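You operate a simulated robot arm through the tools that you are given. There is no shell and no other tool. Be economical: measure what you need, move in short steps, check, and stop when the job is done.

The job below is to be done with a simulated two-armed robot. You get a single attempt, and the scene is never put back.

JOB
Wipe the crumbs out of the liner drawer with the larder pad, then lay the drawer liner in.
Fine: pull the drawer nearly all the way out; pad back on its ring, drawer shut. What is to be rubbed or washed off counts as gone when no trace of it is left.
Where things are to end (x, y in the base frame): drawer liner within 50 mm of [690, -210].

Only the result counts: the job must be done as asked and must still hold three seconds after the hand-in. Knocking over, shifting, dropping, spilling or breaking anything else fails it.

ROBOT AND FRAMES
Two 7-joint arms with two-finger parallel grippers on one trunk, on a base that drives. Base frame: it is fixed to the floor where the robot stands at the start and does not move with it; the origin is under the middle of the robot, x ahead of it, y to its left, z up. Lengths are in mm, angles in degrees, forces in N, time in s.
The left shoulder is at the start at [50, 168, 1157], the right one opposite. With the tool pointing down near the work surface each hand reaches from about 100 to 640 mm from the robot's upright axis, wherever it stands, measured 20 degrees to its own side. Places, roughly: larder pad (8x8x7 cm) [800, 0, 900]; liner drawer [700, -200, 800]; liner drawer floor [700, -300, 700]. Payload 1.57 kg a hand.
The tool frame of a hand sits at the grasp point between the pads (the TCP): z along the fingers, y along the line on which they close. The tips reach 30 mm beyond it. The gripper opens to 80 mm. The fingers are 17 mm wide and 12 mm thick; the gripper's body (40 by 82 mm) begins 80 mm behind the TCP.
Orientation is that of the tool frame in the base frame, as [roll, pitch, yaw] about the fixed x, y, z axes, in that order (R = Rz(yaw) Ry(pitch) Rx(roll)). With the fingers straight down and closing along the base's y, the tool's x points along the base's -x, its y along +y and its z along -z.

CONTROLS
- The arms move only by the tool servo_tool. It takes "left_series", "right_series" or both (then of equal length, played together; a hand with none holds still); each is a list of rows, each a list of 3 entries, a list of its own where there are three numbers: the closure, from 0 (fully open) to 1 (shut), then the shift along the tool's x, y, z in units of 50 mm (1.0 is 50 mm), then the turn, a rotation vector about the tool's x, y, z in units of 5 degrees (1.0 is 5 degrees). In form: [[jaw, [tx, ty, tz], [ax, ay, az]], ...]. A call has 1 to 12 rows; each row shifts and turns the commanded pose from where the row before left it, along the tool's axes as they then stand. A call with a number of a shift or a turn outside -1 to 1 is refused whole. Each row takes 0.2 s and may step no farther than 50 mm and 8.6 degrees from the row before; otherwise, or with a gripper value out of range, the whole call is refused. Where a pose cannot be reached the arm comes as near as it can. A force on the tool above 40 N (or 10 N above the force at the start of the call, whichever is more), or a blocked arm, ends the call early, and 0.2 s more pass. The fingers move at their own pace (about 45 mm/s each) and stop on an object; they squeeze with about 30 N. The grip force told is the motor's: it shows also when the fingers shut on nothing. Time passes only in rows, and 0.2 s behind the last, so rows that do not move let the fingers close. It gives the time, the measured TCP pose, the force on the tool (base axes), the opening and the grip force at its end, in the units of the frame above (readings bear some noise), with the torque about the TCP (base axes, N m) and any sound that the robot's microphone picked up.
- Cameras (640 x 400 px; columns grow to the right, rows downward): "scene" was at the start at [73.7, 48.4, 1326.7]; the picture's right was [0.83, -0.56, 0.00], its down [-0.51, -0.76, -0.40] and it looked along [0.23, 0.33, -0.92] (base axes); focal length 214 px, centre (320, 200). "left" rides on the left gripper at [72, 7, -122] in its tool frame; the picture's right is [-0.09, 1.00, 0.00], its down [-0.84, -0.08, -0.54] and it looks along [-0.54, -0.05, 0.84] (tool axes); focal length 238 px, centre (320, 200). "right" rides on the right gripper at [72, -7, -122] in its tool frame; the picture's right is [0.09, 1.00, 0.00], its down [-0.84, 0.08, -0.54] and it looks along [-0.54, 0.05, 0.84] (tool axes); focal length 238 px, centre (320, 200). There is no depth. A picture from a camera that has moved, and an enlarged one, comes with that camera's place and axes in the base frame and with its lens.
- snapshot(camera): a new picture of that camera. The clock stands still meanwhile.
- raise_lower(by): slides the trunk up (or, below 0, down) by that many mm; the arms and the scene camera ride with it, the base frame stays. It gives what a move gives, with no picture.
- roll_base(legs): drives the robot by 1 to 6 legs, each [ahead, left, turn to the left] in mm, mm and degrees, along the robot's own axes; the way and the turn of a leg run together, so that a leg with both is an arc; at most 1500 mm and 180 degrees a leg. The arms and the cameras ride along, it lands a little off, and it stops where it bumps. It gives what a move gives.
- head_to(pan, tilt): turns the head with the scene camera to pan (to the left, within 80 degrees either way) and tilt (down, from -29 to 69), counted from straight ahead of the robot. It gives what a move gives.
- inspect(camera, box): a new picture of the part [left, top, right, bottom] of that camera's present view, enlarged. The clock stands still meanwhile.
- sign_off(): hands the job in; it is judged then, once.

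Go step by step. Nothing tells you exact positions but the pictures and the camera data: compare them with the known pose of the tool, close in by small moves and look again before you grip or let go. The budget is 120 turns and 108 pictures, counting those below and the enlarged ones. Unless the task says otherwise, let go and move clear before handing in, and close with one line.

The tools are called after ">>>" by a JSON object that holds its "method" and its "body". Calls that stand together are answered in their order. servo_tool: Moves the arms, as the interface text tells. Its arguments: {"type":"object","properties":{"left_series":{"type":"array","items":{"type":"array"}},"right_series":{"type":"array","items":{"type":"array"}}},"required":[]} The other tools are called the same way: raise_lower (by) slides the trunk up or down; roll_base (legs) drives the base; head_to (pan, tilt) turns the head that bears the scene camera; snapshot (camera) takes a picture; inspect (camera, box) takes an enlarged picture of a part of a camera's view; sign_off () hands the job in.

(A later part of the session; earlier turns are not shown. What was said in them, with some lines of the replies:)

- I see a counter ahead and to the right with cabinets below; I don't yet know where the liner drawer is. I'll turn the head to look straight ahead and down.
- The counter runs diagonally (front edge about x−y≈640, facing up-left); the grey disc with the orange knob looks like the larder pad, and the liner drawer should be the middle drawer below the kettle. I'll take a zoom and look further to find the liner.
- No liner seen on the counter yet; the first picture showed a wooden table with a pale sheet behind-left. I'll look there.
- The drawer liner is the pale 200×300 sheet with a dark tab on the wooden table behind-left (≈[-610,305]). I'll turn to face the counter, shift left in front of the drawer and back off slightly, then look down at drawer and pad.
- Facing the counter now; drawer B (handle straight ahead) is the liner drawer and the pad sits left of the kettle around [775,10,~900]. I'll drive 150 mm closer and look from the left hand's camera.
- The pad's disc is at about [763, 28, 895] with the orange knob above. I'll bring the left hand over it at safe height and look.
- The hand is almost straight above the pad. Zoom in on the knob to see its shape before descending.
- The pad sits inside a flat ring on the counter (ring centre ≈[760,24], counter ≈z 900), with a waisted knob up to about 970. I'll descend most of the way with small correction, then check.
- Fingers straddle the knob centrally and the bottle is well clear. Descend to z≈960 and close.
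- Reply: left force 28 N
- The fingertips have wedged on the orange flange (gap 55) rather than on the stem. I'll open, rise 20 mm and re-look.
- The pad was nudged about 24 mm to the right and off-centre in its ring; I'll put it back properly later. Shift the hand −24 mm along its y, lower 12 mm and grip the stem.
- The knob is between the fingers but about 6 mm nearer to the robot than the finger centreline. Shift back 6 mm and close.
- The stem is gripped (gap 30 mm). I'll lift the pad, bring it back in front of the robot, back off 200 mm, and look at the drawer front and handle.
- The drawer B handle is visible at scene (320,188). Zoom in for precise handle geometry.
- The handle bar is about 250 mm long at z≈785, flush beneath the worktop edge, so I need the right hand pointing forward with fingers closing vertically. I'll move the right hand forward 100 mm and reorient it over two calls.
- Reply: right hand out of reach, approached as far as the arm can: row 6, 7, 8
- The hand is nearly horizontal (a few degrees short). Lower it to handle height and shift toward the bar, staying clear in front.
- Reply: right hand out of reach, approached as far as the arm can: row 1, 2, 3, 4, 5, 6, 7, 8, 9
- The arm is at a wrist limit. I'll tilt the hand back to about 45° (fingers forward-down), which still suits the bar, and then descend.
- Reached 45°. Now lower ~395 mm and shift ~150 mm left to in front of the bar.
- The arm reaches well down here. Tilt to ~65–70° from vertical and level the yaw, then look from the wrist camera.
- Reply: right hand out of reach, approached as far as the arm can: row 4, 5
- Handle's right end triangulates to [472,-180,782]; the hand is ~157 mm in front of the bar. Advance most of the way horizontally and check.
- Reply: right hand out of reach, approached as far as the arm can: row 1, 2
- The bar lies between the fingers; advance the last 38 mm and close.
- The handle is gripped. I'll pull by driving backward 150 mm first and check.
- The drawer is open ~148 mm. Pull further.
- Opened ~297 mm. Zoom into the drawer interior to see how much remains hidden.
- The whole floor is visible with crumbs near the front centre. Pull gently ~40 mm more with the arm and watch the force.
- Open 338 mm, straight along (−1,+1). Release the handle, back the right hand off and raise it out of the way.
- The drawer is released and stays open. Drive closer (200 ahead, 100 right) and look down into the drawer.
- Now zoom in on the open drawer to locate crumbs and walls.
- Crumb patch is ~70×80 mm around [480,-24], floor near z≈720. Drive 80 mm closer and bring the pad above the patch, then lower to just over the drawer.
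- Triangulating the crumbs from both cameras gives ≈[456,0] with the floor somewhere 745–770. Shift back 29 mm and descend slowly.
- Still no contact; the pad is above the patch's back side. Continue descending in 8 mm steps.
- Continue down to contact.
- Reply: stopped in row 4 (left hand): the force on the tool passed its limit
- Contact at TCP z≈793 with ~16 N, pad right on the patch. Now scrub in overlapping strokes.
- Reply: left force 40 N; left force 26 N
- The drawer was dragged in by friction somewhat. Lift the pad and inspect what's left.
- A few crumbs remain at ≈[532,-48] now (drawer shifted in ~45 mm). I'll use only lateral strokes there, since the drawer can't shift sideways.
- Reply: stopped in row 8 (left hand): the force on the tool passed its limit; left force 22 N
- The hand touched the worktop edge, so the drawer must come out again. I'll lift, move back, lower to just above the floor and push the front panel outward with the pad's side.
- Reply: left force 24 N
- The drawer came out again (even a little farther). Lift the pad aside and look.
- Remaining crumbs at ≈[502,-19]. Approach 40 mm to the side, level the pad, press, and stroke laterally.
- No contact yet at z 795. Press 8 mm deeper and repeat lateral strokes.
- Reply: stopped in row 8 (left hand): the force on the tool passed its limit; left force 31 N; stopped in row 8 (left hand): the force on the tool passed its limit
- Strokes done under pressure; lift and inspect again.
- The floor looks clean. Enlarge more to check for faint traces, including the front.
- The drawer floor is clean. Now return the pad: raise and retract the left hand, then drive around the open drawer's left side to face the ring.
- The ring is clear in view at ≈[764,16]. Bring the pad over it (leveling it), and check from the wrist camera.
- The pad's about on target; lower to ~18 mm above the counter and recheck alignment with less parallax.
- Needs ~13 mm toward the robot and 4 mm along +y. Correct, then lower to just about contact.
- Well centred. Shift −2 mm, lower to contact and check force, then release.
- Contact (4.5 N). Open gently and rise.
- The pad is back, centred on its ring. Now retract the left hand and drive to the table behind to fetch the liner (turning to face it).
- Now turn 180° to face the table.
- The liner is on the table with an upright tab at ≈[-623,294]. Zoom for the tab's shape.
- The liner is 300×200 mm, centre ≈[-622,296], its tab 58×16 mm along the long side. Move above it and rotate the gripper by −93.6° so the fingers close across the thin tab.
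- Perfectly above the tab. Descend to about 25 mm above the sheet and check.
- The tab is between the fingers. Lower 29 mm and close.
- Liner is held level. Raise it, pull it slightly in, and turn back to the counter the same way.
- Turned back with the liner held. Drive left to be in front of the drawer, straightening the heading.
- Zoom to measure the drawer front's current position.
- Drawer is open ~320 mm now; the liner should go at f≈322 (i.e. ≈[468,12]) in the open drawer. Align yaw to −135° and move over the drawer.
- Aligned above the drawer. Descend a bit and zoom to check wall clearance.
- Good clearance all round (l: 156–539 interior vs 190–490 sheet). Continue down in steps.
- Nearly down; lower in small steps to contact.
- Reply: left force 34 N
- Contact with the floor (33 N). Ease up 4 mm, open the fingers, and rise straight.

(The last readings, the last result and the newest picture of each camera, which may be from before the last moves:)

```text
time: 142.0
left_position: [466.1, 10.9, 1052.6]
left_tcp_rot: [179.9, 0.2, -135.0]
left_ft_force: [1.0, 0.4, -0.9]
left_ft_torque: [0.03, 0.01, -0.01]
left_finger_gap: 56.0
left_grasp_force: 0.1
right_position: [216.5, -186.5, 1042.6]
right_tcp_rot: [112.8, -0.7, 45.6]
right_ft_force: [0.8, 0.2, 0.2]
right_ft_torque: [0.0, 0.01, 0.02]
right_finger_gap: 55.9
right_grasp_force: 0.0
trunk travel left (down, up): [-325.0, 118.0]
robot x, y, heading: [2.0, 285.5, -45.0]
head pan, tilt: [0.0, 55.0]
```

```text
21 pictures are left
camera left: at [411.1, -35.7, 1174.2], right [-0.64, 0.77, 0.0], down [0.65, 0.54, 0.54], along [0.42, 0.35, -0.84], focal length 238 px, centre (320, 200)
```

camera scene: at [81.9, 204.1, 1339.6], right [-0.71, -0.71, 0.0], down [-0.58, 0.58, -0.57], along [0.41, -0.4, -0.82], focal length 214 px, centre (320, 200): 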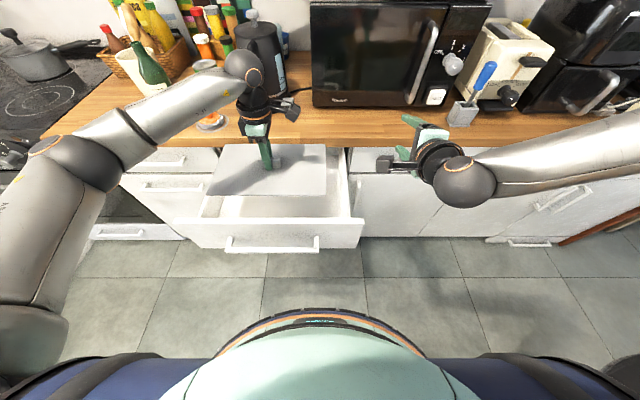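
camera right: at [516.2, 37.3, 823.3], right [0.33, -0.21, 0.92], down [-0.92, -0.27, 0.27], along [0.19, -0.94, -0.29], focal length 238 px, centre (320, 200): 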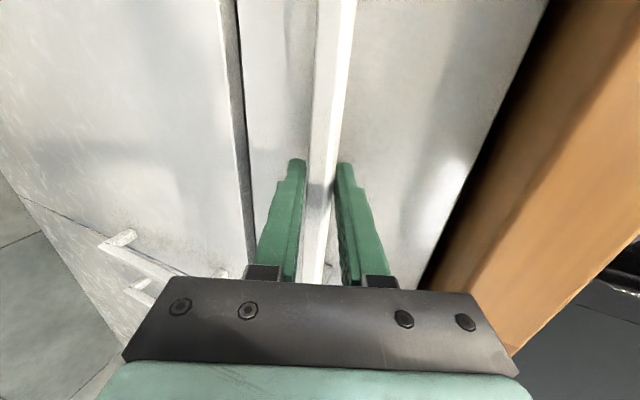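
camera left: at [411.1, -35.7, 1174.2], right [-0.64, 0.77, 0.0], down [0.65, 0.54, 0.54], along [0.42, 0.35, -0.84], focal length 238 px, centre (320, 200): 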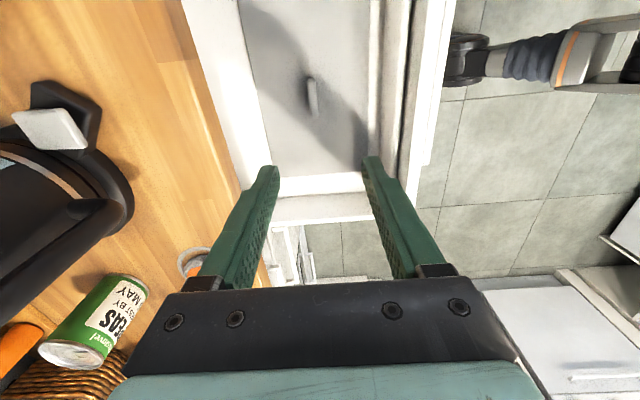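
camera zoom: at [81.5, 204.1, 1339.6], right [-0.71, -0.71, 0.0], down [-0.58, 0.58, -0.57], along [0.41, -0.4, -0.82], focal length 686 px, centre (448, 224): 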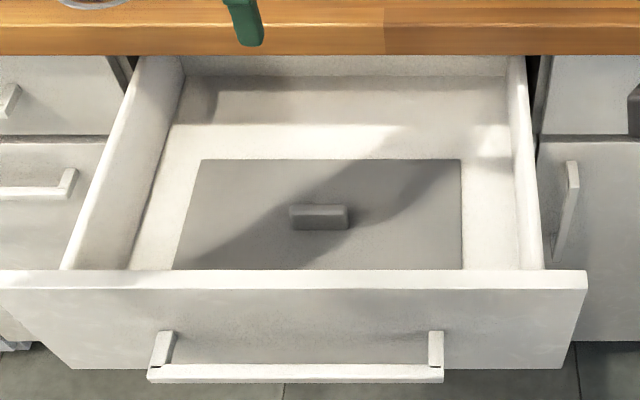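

The liner lies flat in the drawer; with ~307 mm of travel left it'll end near the target (f≈642, l≈338 vs 636, 339). Now drive back to regrip the handle with the right hand, reversing the exit path.

>>> {"method": "roll_base", "body": {"legs": [[-270, 0, 0], [0, 145, 0]]}}

>>> {"method": "servo_tool", "body": {"right_series": [[0.3, [0.5, -0.7, 0.4], [0, 0, 0]], [0.3, [0.5, -0.7, 0.4], [0, 0, 0]], [0.3, [0.5, -0.7, 0.4], [0, 0, 0]], [0.3, [0.5, -0.7, 0.4], [0, 0, 0]], [0.3, [0.5, -0.7, 0.4], [0, 0, 0]], [0.3, [0.5, -0.7, 0.4], [0, 0, 0]], [0.3, [0, 0, 0], [0, 0, 0]]]}}

>>> {"method": "snapshot", "body": {"camera": "scene"}}

>>> {"method": "snapshot", "body": {"camera": "right"}}

```text
time: 144.1
left_position: [288.6, 208.2, 1050.0]
left_tcp_rot: [179.9, 0.1, -135.0]
left_ft_force: [0.3, -0.4, -0.1]
left_ft_torque: [0.0, -0.01, 0.01]
left_finger_gap: 56.1
left_grasp_force: 0.1
right_position: [37.7, 10.1, 1042.6]
right_tcp_rot: [112.7, -0.7, 45.6]
right_ft_force: [0.9, 0.0, 0.6]
right_ft_torque: [-0.01, -0.03, -0.01]
right_finger_gap: 56.2
right_grasp_force: 0.1
trunk travel left (down, up): [-325.0, 118.0]
robot x, y, heading: [-174.8, 478.8, -44.9]
head pan, tilt: [0.0, 55.0]
stopped in leg 2: the robot was blocked; the commanded pose is now the measured one
```

```text
time: 145.7
left_position: [287.9, 209.3, 1053.2]
left_tcp_rot: [-180.0, 0.0, -135.0]
left_ft_force: [0.4, 0.2, -0.7]
left_ft_torque: [-0.02, -0.03, -0.06]
left_finger_gap: 56.1
left_grasp_force: 0.0
right_position: [166.9, 100.8, 804.6]
right_tcp_rot: [112.9, -0.6, 45.3]
right_ft_force: [0.5, 0.3, -0.7]
right_ft_torque: [0.01, 0.02, -0.01]
right_finger_gap: 56.0
right_grasp_force: 0.1
trunk travel left (down, up): [-325.0, 118.0]
robot x, y, heading: [-179.6, 479.9, -44.9]
head pan, tilt: [0.0, 55.0]
```

```text
20 pictures are left
camera scene: at [-96.4, 401.6, 1339.7], right [-0.71, -0.71, 0.0], down [-0.58, 0.58, -0.57], along [0.41, -0.4, -0.82], focal length 214 px, centre (320, 200)
```

scene: 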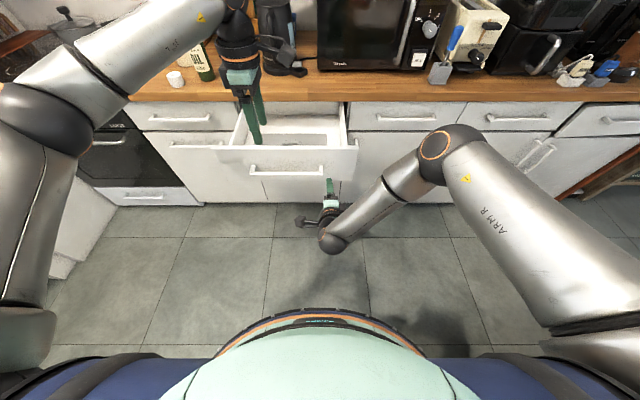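

```text
19 pictures are left
camera right: at [134.0, 232.6, 845.5], right [0.33, -0.21, 0.92], down [-0.92, -0.27, 0.27], along [0.19, -0.94, -0.29], focal length 238 px, centre (320, 200)
```

right: 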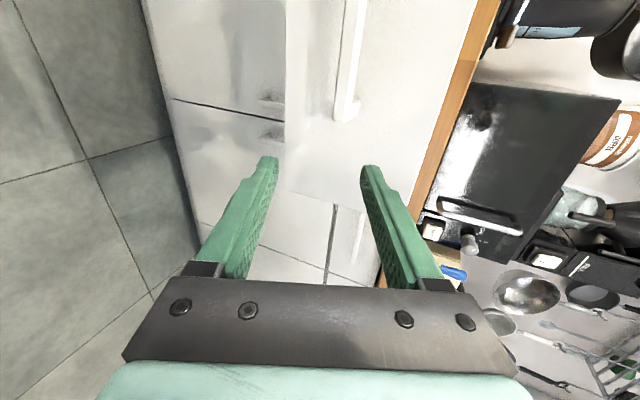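

The base stopped short on the sideways leg, but the handle is still reachable: bar right end ≈[257,38,781]. Move the right hand left 73 mm and forward 55 mm, then check.

>>> {"method": "servo_tool", "body": {"right_series": [[0.3, [0.73, 0.135, 0.54], [0, 0, 0]], [0.3, [0.73, 0.135, 0.54], [0, 0, 0]], [0.3, [0, 0, 0], [0, 0, 0]]]}}

>>> {"method": "snapshot", "body": {"camera": "right"}}

```text
time: 146.5
left_position: [288.2, 208.8, 1050.9]
left_tcp_rot: [180.0, 0.1, -135.0]
left_ft_force: [0.8, 0.7, -0.1]
left_ft_torque: [-0.03, -0.01, -0.01]
left_finger_gap: 56.2
left_grasp_force: 0.0
right_position: [256.7, 114.3, 795.6]
right_tcp_rot: [112.7, -0.7, 45.7]
right_ft_force: [-0.4, 0.1, 0.4]
right_ft_torque: [-0.02, -0.03, 0.0]
right_finger_gap: 56.0
right_grasp_force: 0.1
trunk travel left (down, up): [-325.0, 118.0]
robot x, y, heading: [-175.2, 481.2, -44.9]
head pan, tilt: [0.0, 55.0]
```

```text
18 pictures are left
camera right: at [224.0, 246.4, 837.4], right [0.33, -0.21, 0.92], down [-0.92, -0.27, 0.27], along [0.19, -0.94, -0.29], focal length 238 px, centre (320, 200)
```

right: 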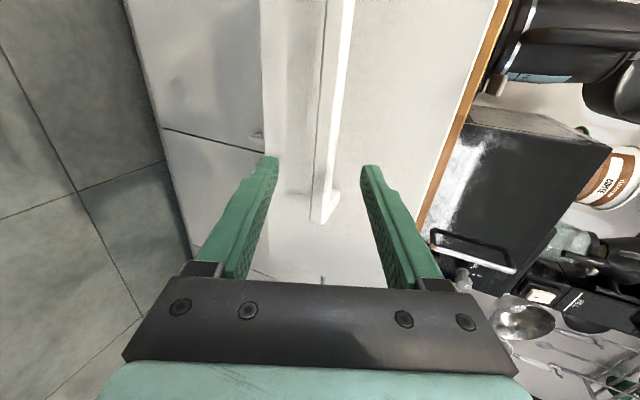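

Aligned; advance 46 mm and grip the bar.

>>> {"method": "servo_tool", "body": {"right_series": [[0.3, [0, 0.058, 0.473], [0, 0, 0]], [0.3, [0, 0.058, 0.473], [0, 0, 0]], [0.3, [0, 0, 0], [0, 0, 0]], [1, [0, 0, 0], [0, 0, 0]], [1, [0, 0, 0], [0, 0, 0]], [1, [0, 0, 0], [0, 0, 0]], [1, [0, 0, 0], [0, 0, 0]]]}}

>>> {"method": "inspect", "body": {"camera": "scene", "box": [220, 90, 380, 190]}}

```text
time: 148.1
left_position: [288.5, 208.7, 1052.5]
left_tcp_rot: [180.0, 0.1, -134.9]
left_ft_force: [0.4, 0.1, -0.5]
left_ft_torque: [0.01, -0.02, -0.01]
left_finger_gap: 56.2
left_grasp_force: 0.0
right_position: [291.6, 81.7, 785.2]
right_tcp_rot: [112.5, -0.6, 45.8]
right_ft_force: [1.2, -0.2, 5.3]
right_ft_torque: [-0.44, 0.04, 0.24]
right_finger_gap: 18.0
right_grasp_force: 28.7
trunk travel left (down, up): [-325.0, 118.0]
robot x, y, heading: [-174.6, 482.9, -44.9]
head pan, tilt: [0.0, 55.0]
```

```text
4.00 times, centred on (300, 140) of scene
camera zoom: at [-96.6, 402.0, 1339.8], right [-0.71, -0.71, 0.0], down [-0.58, 0.58, -0.57], along [0.41, -0.4, -0.82], focal length 858 px, centre (400, 440)
```

zoom: 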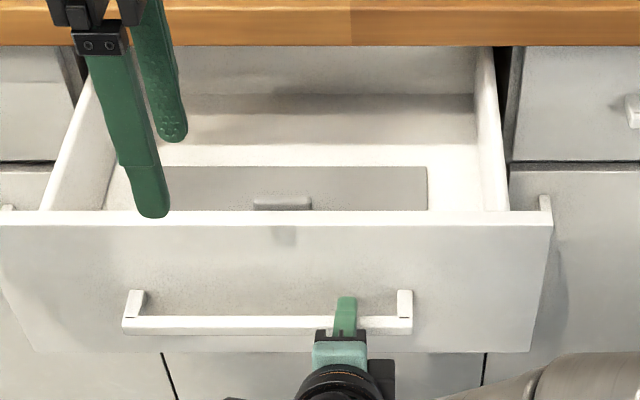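

Handle gripped. Push shut by driving forward 250 mm.

>>> {"method": "roll_base", "body": {"legs": [[250, 0, 0]]}}

>>> {"method": "snapshot", "body": {"camera": "scene"}}

```text
time: 149.9
left_position: [465.9, 32.1, 1051.3]
left_tcp_rot: [-179.8, 0.0, -135.3]
left_ft_force: [0.2, 0.6, -0.1]
left_ft_torque: [-0.01, 0.01, 0.04]
left_finger_gap: 56.0
left_grasp_force: 0.0
right_position: [467.6, -96.2, 785.7]
right_tcp_rot: [112.5, -0.6, 45.8]
right_ft_force: [8.9, 11.8, 12.9]
right_ft_torque: [-0.64, 0.06, 0.1]
right_finger_gap: 17.8
right_grasp_force: 31.9
trunk travel left (down, up): [-325.0, 118.0]
robot x, y, heading: [-1.1, 299.1, -45.0]
head pan, tilt: [0.0, 55.0]
```

```text
16 pictures are left
camera scene: at [80.9, 225.8, 1339.8], right [-0.71, -0.71, 0.0], down [-0.58, 0.58, -0.57], along [0.41, -0.41, -0.82], focal length 214 px, centre (320, 200)
```

scene: 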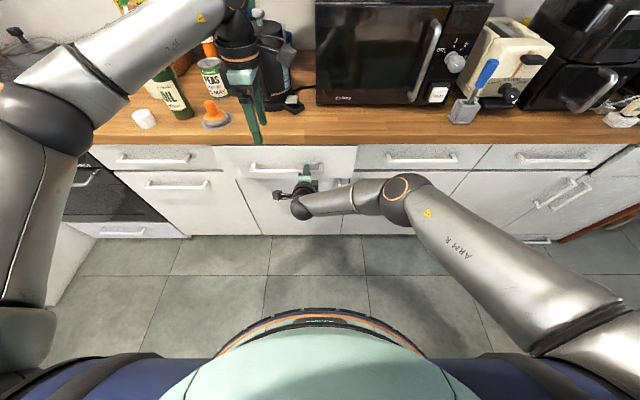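

~57 mm left. Push the rest with the arm, stopping on resistance.

>>> {"method": "servo_tool", "body": {"right_series": [[1, [0, 0.076, 0.185], [0, 0, 0]], [1, [0, 0.076, 0.185], [0, 0, 0]], [1, [0, 0.076, 0.185], [0, 0, 0]], [1, [0, 0.076, 0.185], [0, 0, 0]], [1, [0, 0.076, 0.185], [0, 0, 0]], [1, [0, 0.076, 0.185], [0, 0, 0]], [1, [0, 0.04, 0.1], [0, 0, 0]], [1, [0, 0.04, 0.1], [0, 0, 0]], [1, [0, 0, 0], [0, 0, 0]]]}}

>>> {"method": "inspect", "body": {"camera": "scene", "box": [200, 120, 400, 245]}}

```text
time: 151.9
left_position: [463.4, 31.2, 1053.5]
left_tcp_rot: [-179.9, 0.2, -135.2]
left_ft_force: [0.1, -0.7, 0.0]
left_ft_torque: [0.01, -0.02, 0.04]
left_finger_gap: 56.1
left_grasp_force: 0.1
right_position: [502.2, -130.0, 785.9]
right_tcp_rot: [112.8, -0.8, 45.7]
right_ft_force: [-21.6, 16.1, 1.9]
right_ft_torque: [-0.49, 0.31, 0.15]
right_finger_gap: 17.9
right_grasp_force: 32.5
right hand out of reach, approached as far as the arm can: row 6, 7, 8
trunk travel left (down, up): [-325.0, 118.0]
robot x, y, heading: [1.2, 303.4, -44.9]
head pan, tilt: [0.0, 55.0]
```

```text
3.20 times, centred on (300, 182) of scene
camera zoom: at [79.0, 225.6, 1339.8], right [-0.71, -0.71, 0.0], down [-0.58, 0.58, -0.58], along [0.41, -0.41, -0.82], focal length 686 px, centre (384, 256)
```

zoom: 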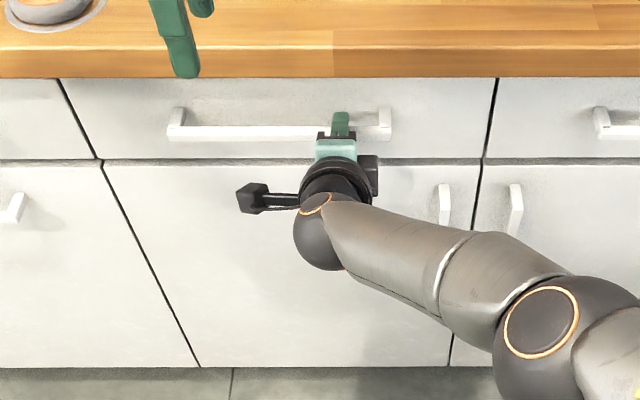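

It looks flush and there's ~27 N resistance; nudge the base 12 mm forward to confirm it's fully shut.

>>> {"method": "roll_base", "body": {"legs": [[12, 0, 0]]}}

>>> {"method": "inspect", "body": {"camera": "scene", "box": [200, 120, 400, 245]}}

```text
time: 152.7
left_position: [474.9, 21.3, 1050.5]
left_tcp_rot: [179.9, 0.0, -135.2]
left_ft_force: [0.4, -0.4, 0.5]
left_ft_torque: [0.0, 0.02, 0.0]
left_finger_gap: 55.7
left_grasp_force: 0.1
right_position: [512.6, -137.3, 781.2]
right_tcp_rot: [113.4, -0.9, 46.1]
right_ft_force: [-5.7, 11.9, -20.4]
right_ft_torque: [-0.21, -0.08, 0.84]
right_finger_gap: 18.0
right_grasp_force: 32.4
trunk travel left (down, up): [-325.0, 118.0]
robot x, y, heading: [11.2, 294.5, -44.8]
head pan, tilt: [0.0, 55.0]
```

```text
3.20 times, centred on (300, 182) of scene
camera zoom: at [91.0, 215.1, 1339.2], right [-0.71, -0.71, 0.0], down [-0.58, 0.58, -0.57], along [0.4, -0.41, -0.82], focal length 686 px, centre (384, 256)
```

zoom: 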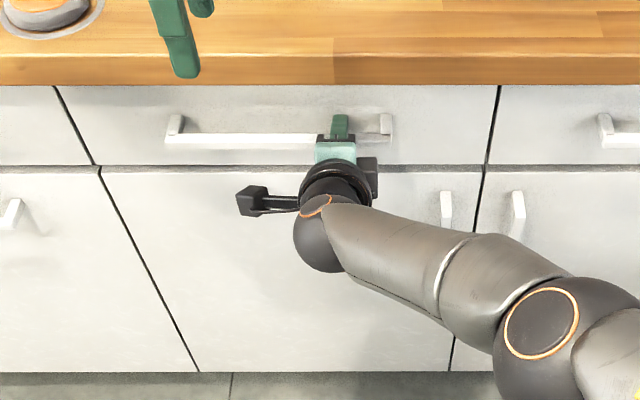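

It moved ~12 mm more; push another 10 mm to verify the end stop.

>>> {"method": "roll_base", "body": {"legs": [[10, 0, 0]]}}

>>> {"method": "inspect", "body": {"camera": "scene", "box": [180, 100, 500, 240]}}

```text
time: 153.5
left_position: [476.1, 17.6, 1053.0]
left_tcp_rot: [-180.0, 0.1, -135.3]
left_ft_force: [0.0, -1.1, 0.7]
left_ft_torque: [0.0, 0.0, -0.02]
left_finger_gap: 56.0
left_grasp_force: 0.1
right_position: [514.0, -137.6, 780.2]
right_tcp_rot: [113.3, -0.4, 46.1]
right_ft_force: [-17.2, 7.9, 11.1]
right_ft_torque: [-0.68, 0.05, 0.26]
right_finger_gap: 17.9
right_grasp_force: 32.2
trunk travel left (down, up): [-325.0, 118.0]
robot x, y, heading: [11.1, 287.5, -45.2]
head pan, tilt: [0.0, 55.0]
stopped in leg 1: the force on the tool passed its limit (the readings are from after the stop); the commanded pose is now the measured one
```

```text
2.00 times, centred on (340, 170) of scene
camera zoom: at [92.2, 211.8, 1340.0], right [-0.71, -0.71, 0.0], down [-0.58, 0.58, -0.58], along [0.41, -0.41, -0.82], focal length 429 px, centre (280, 260)
```

zoom: 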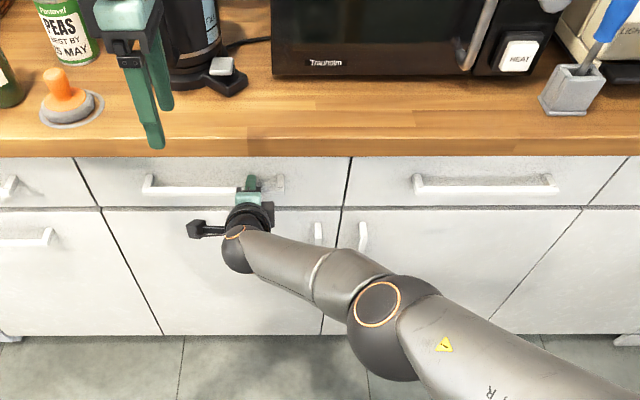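

Fully shut (end stop reached, bars line up). Release the bar, withdraw along the finger axis, and raise clear.

>>> {"method": "servo_tool", "body": {"right_series": [[0.3, [0, 0, 0], [0, 0, 0]], [0.2, [0, 0, 0], [0, 0, 0]], [0.2, [0, 0, 0], [0, 0, 0]], [0.2, [0, 0, -0.5], [0, 0, 0]], [0.2, [0, 0, -0.9], [0, 0, 0]], [0.2, [0, 0, -0.9], [0, 0, 0]], [0.2, [0, 0, 0], [0, 0, 0]]]}}

>>> {"method": "roll_base", "body": {"legs": [[-150, 0, 0]]}}

>>> {"method": "snapshot", "body": {"camera": "scene"}}

>>> {"method": "inspect", "body": {"camera": "scene", "box": [200, 100, 400, 225]}}

```text
time: 154.3
left_position: [476.8, 15.6, 1052.4]
left_tcp_rot: [-180.0, 0.1, -135.2]
left_ft_force: [-0.9, -0.3, 0.3]
left_ft_torque: [0.04, 0.03, 0.02]
left_finger_gap: 56.1
left_grasp_force: 0.1
right_position: [509.6, -131.8, 765.6]
right_tcp_rot: [115.0, -1.2, 45.9]
right_ft_force: [-17.0, 8.4, -7.1]
right_ft_torque: [0.04, -0.14, -0.35]
right_finger_gap: 51.0
right_grasp_force: 0.1
trunk travel left (down, up): [-325.0, 118.0]
robot x, y, heading: [8.1, 291.4, -45.3]
head pan, tilt: [0.0, 55.0]
stopped in row 3 (right hand): the force on the tool passed its limit (the readings are from after the stop); the commanded pose is now the measured one
```

```text
time: 155.6
left_position: [372.4, 121.5, 1051.4]
left_tcp_rot: [180.0, 0.0, -135.3]
left_ft_force: [0.1, -0.4, -0.3]
left_ft_torque: [-0.01, -0.01, 0.02]
left_finger_gap: 56.1
left_grasp_force: 0.1
right_position: [405.7, -27.9, 771.5]
right_tcp_rot: [114.3, -1.0, 46.0]
right_ft_force: [-1.1, 0.3, -0.4]
right_ft_torque: [-0.02, 0.0, 0.0]
right_finger_gap: 63.9
right_grasp_force: 0.0
trunk travel left (down, up): [-325.0, 118.0]
robot x, y, heading: [-86.5, 397.1, -45.2]
head pan, tilt: [0.0, 55.0]
```

```text
12 pictures are left
camera scene: at [-11.4, 316.3, 1339.7], right [-0.71, -0.71, 0.0], down [-0.58, 0.58, -0.57], along [0.41, -0.41, -0.82], focal length 214 px, centre (320, 200)
```

scene: 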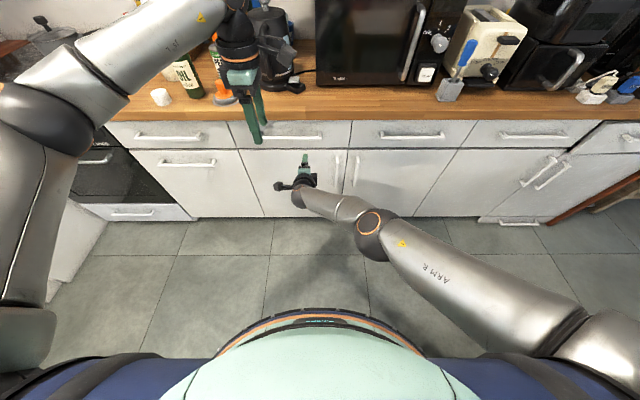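

```text
3.20 times, centred on (300, 162) of scene
camera zoom: at [-11.4, 316.3, 1339.7], right [-0.71, -0.71, 0.0], down [-0.58, 0.58, -0.57], along [0.41, -0.41, -0.82], focal length 686 px, centre (384, 320)
```

zoom: 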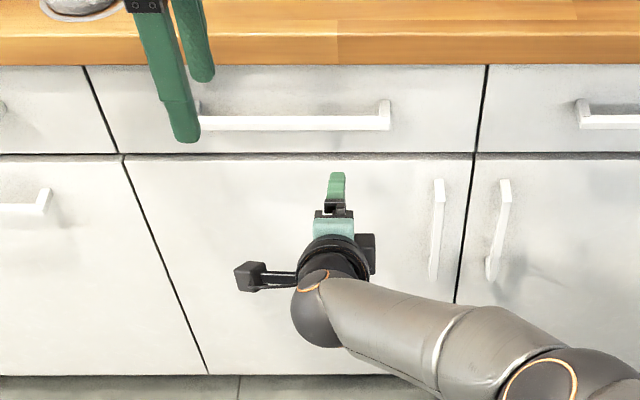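

The drawer stays shut, its bar in line with the neighbour's. A last look at the pad and the left side (where the base was blocked) to be sure nothing was disturbed.

>>> {"method": "inspect", "body": {"camera": "scene", "box": [140, 40, 300, 140]}}

>>> {"method": "head_to", "body": {"pan": 75, "tilt": 40}}

>>> {"method": "snapshot", "body": {"camera": "scene"}}

```text
4.00 times, centred on (220, 90) of scene
camera zoom: at [-11.4, 316.3, 1339.7], right [-0.71, -0.71, 0.0], down [-0.58, 0.58, -0.57], along [0.41, -0.41, -0.82], focal length 858 px, centre (720, 640)
```

zoom: 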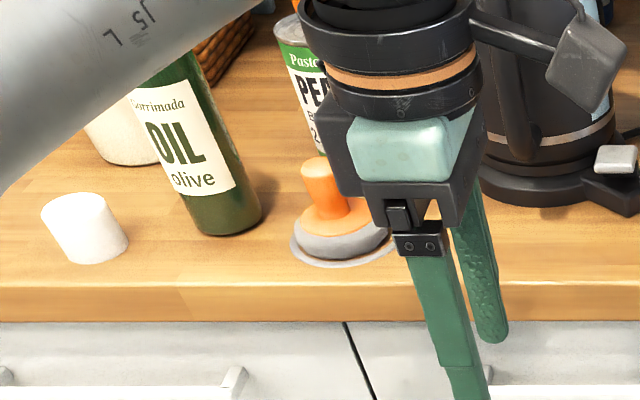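

```text
time: 157.1
left_position: [372.2, 121.2, 1051.5]
left_tcp_rot: [179.9, 0.0, -135.3]
left_ft_force: [-0.6, 0.0, 0.2]
left_ft_torque: [0.01, 0.0, -0.03]
left_finger_gap: 56.1
left_grasp_force: 0.1
right_position: [406.3, -29.3, 769.5]
right_tcp_rot: [114.5, -1.0, 45.9]
right_ft_force: [0.5, -0.2, -0.4]
right_ft_torque: [-0.03, 0.05, 0.01]
right_finger_gap: 63.9
right_grasp_force: 0.1
trunk travel left (down, up): [-325.0, 118.0]
robot x, y, heading: [-92.6, 396.0, -45.2]
head pan, tilt: [75.0, 40.0]
```

```text
9 pictures are left
camera scene: at [12.0, 409.2, 1360.3], right [0.5, -0.87, 0.0], down [-0.56, -0.32, -0.77], along [0.66, 0.38, -0.64], focal length 214 px, centre (320, 200)
```

scene: 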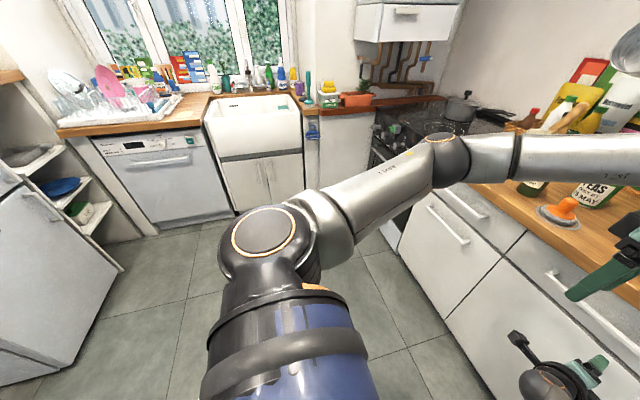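

The pad sits on its ring, the drawer is shut, and nothing looks disturbed; both hands are empty and clear. I'm handing in.

>>> {"method": "sign_off", "body": {}}

```text
The job is handed in.
```

I wiped the crumbs out of the liner drawer, put the larder pad back on its ring, laid the liner in flat and pushed the drawer fully shut. I estimate the liner is about 6 mm from [690, -210], worked out from pictures taken before the drawer closed.
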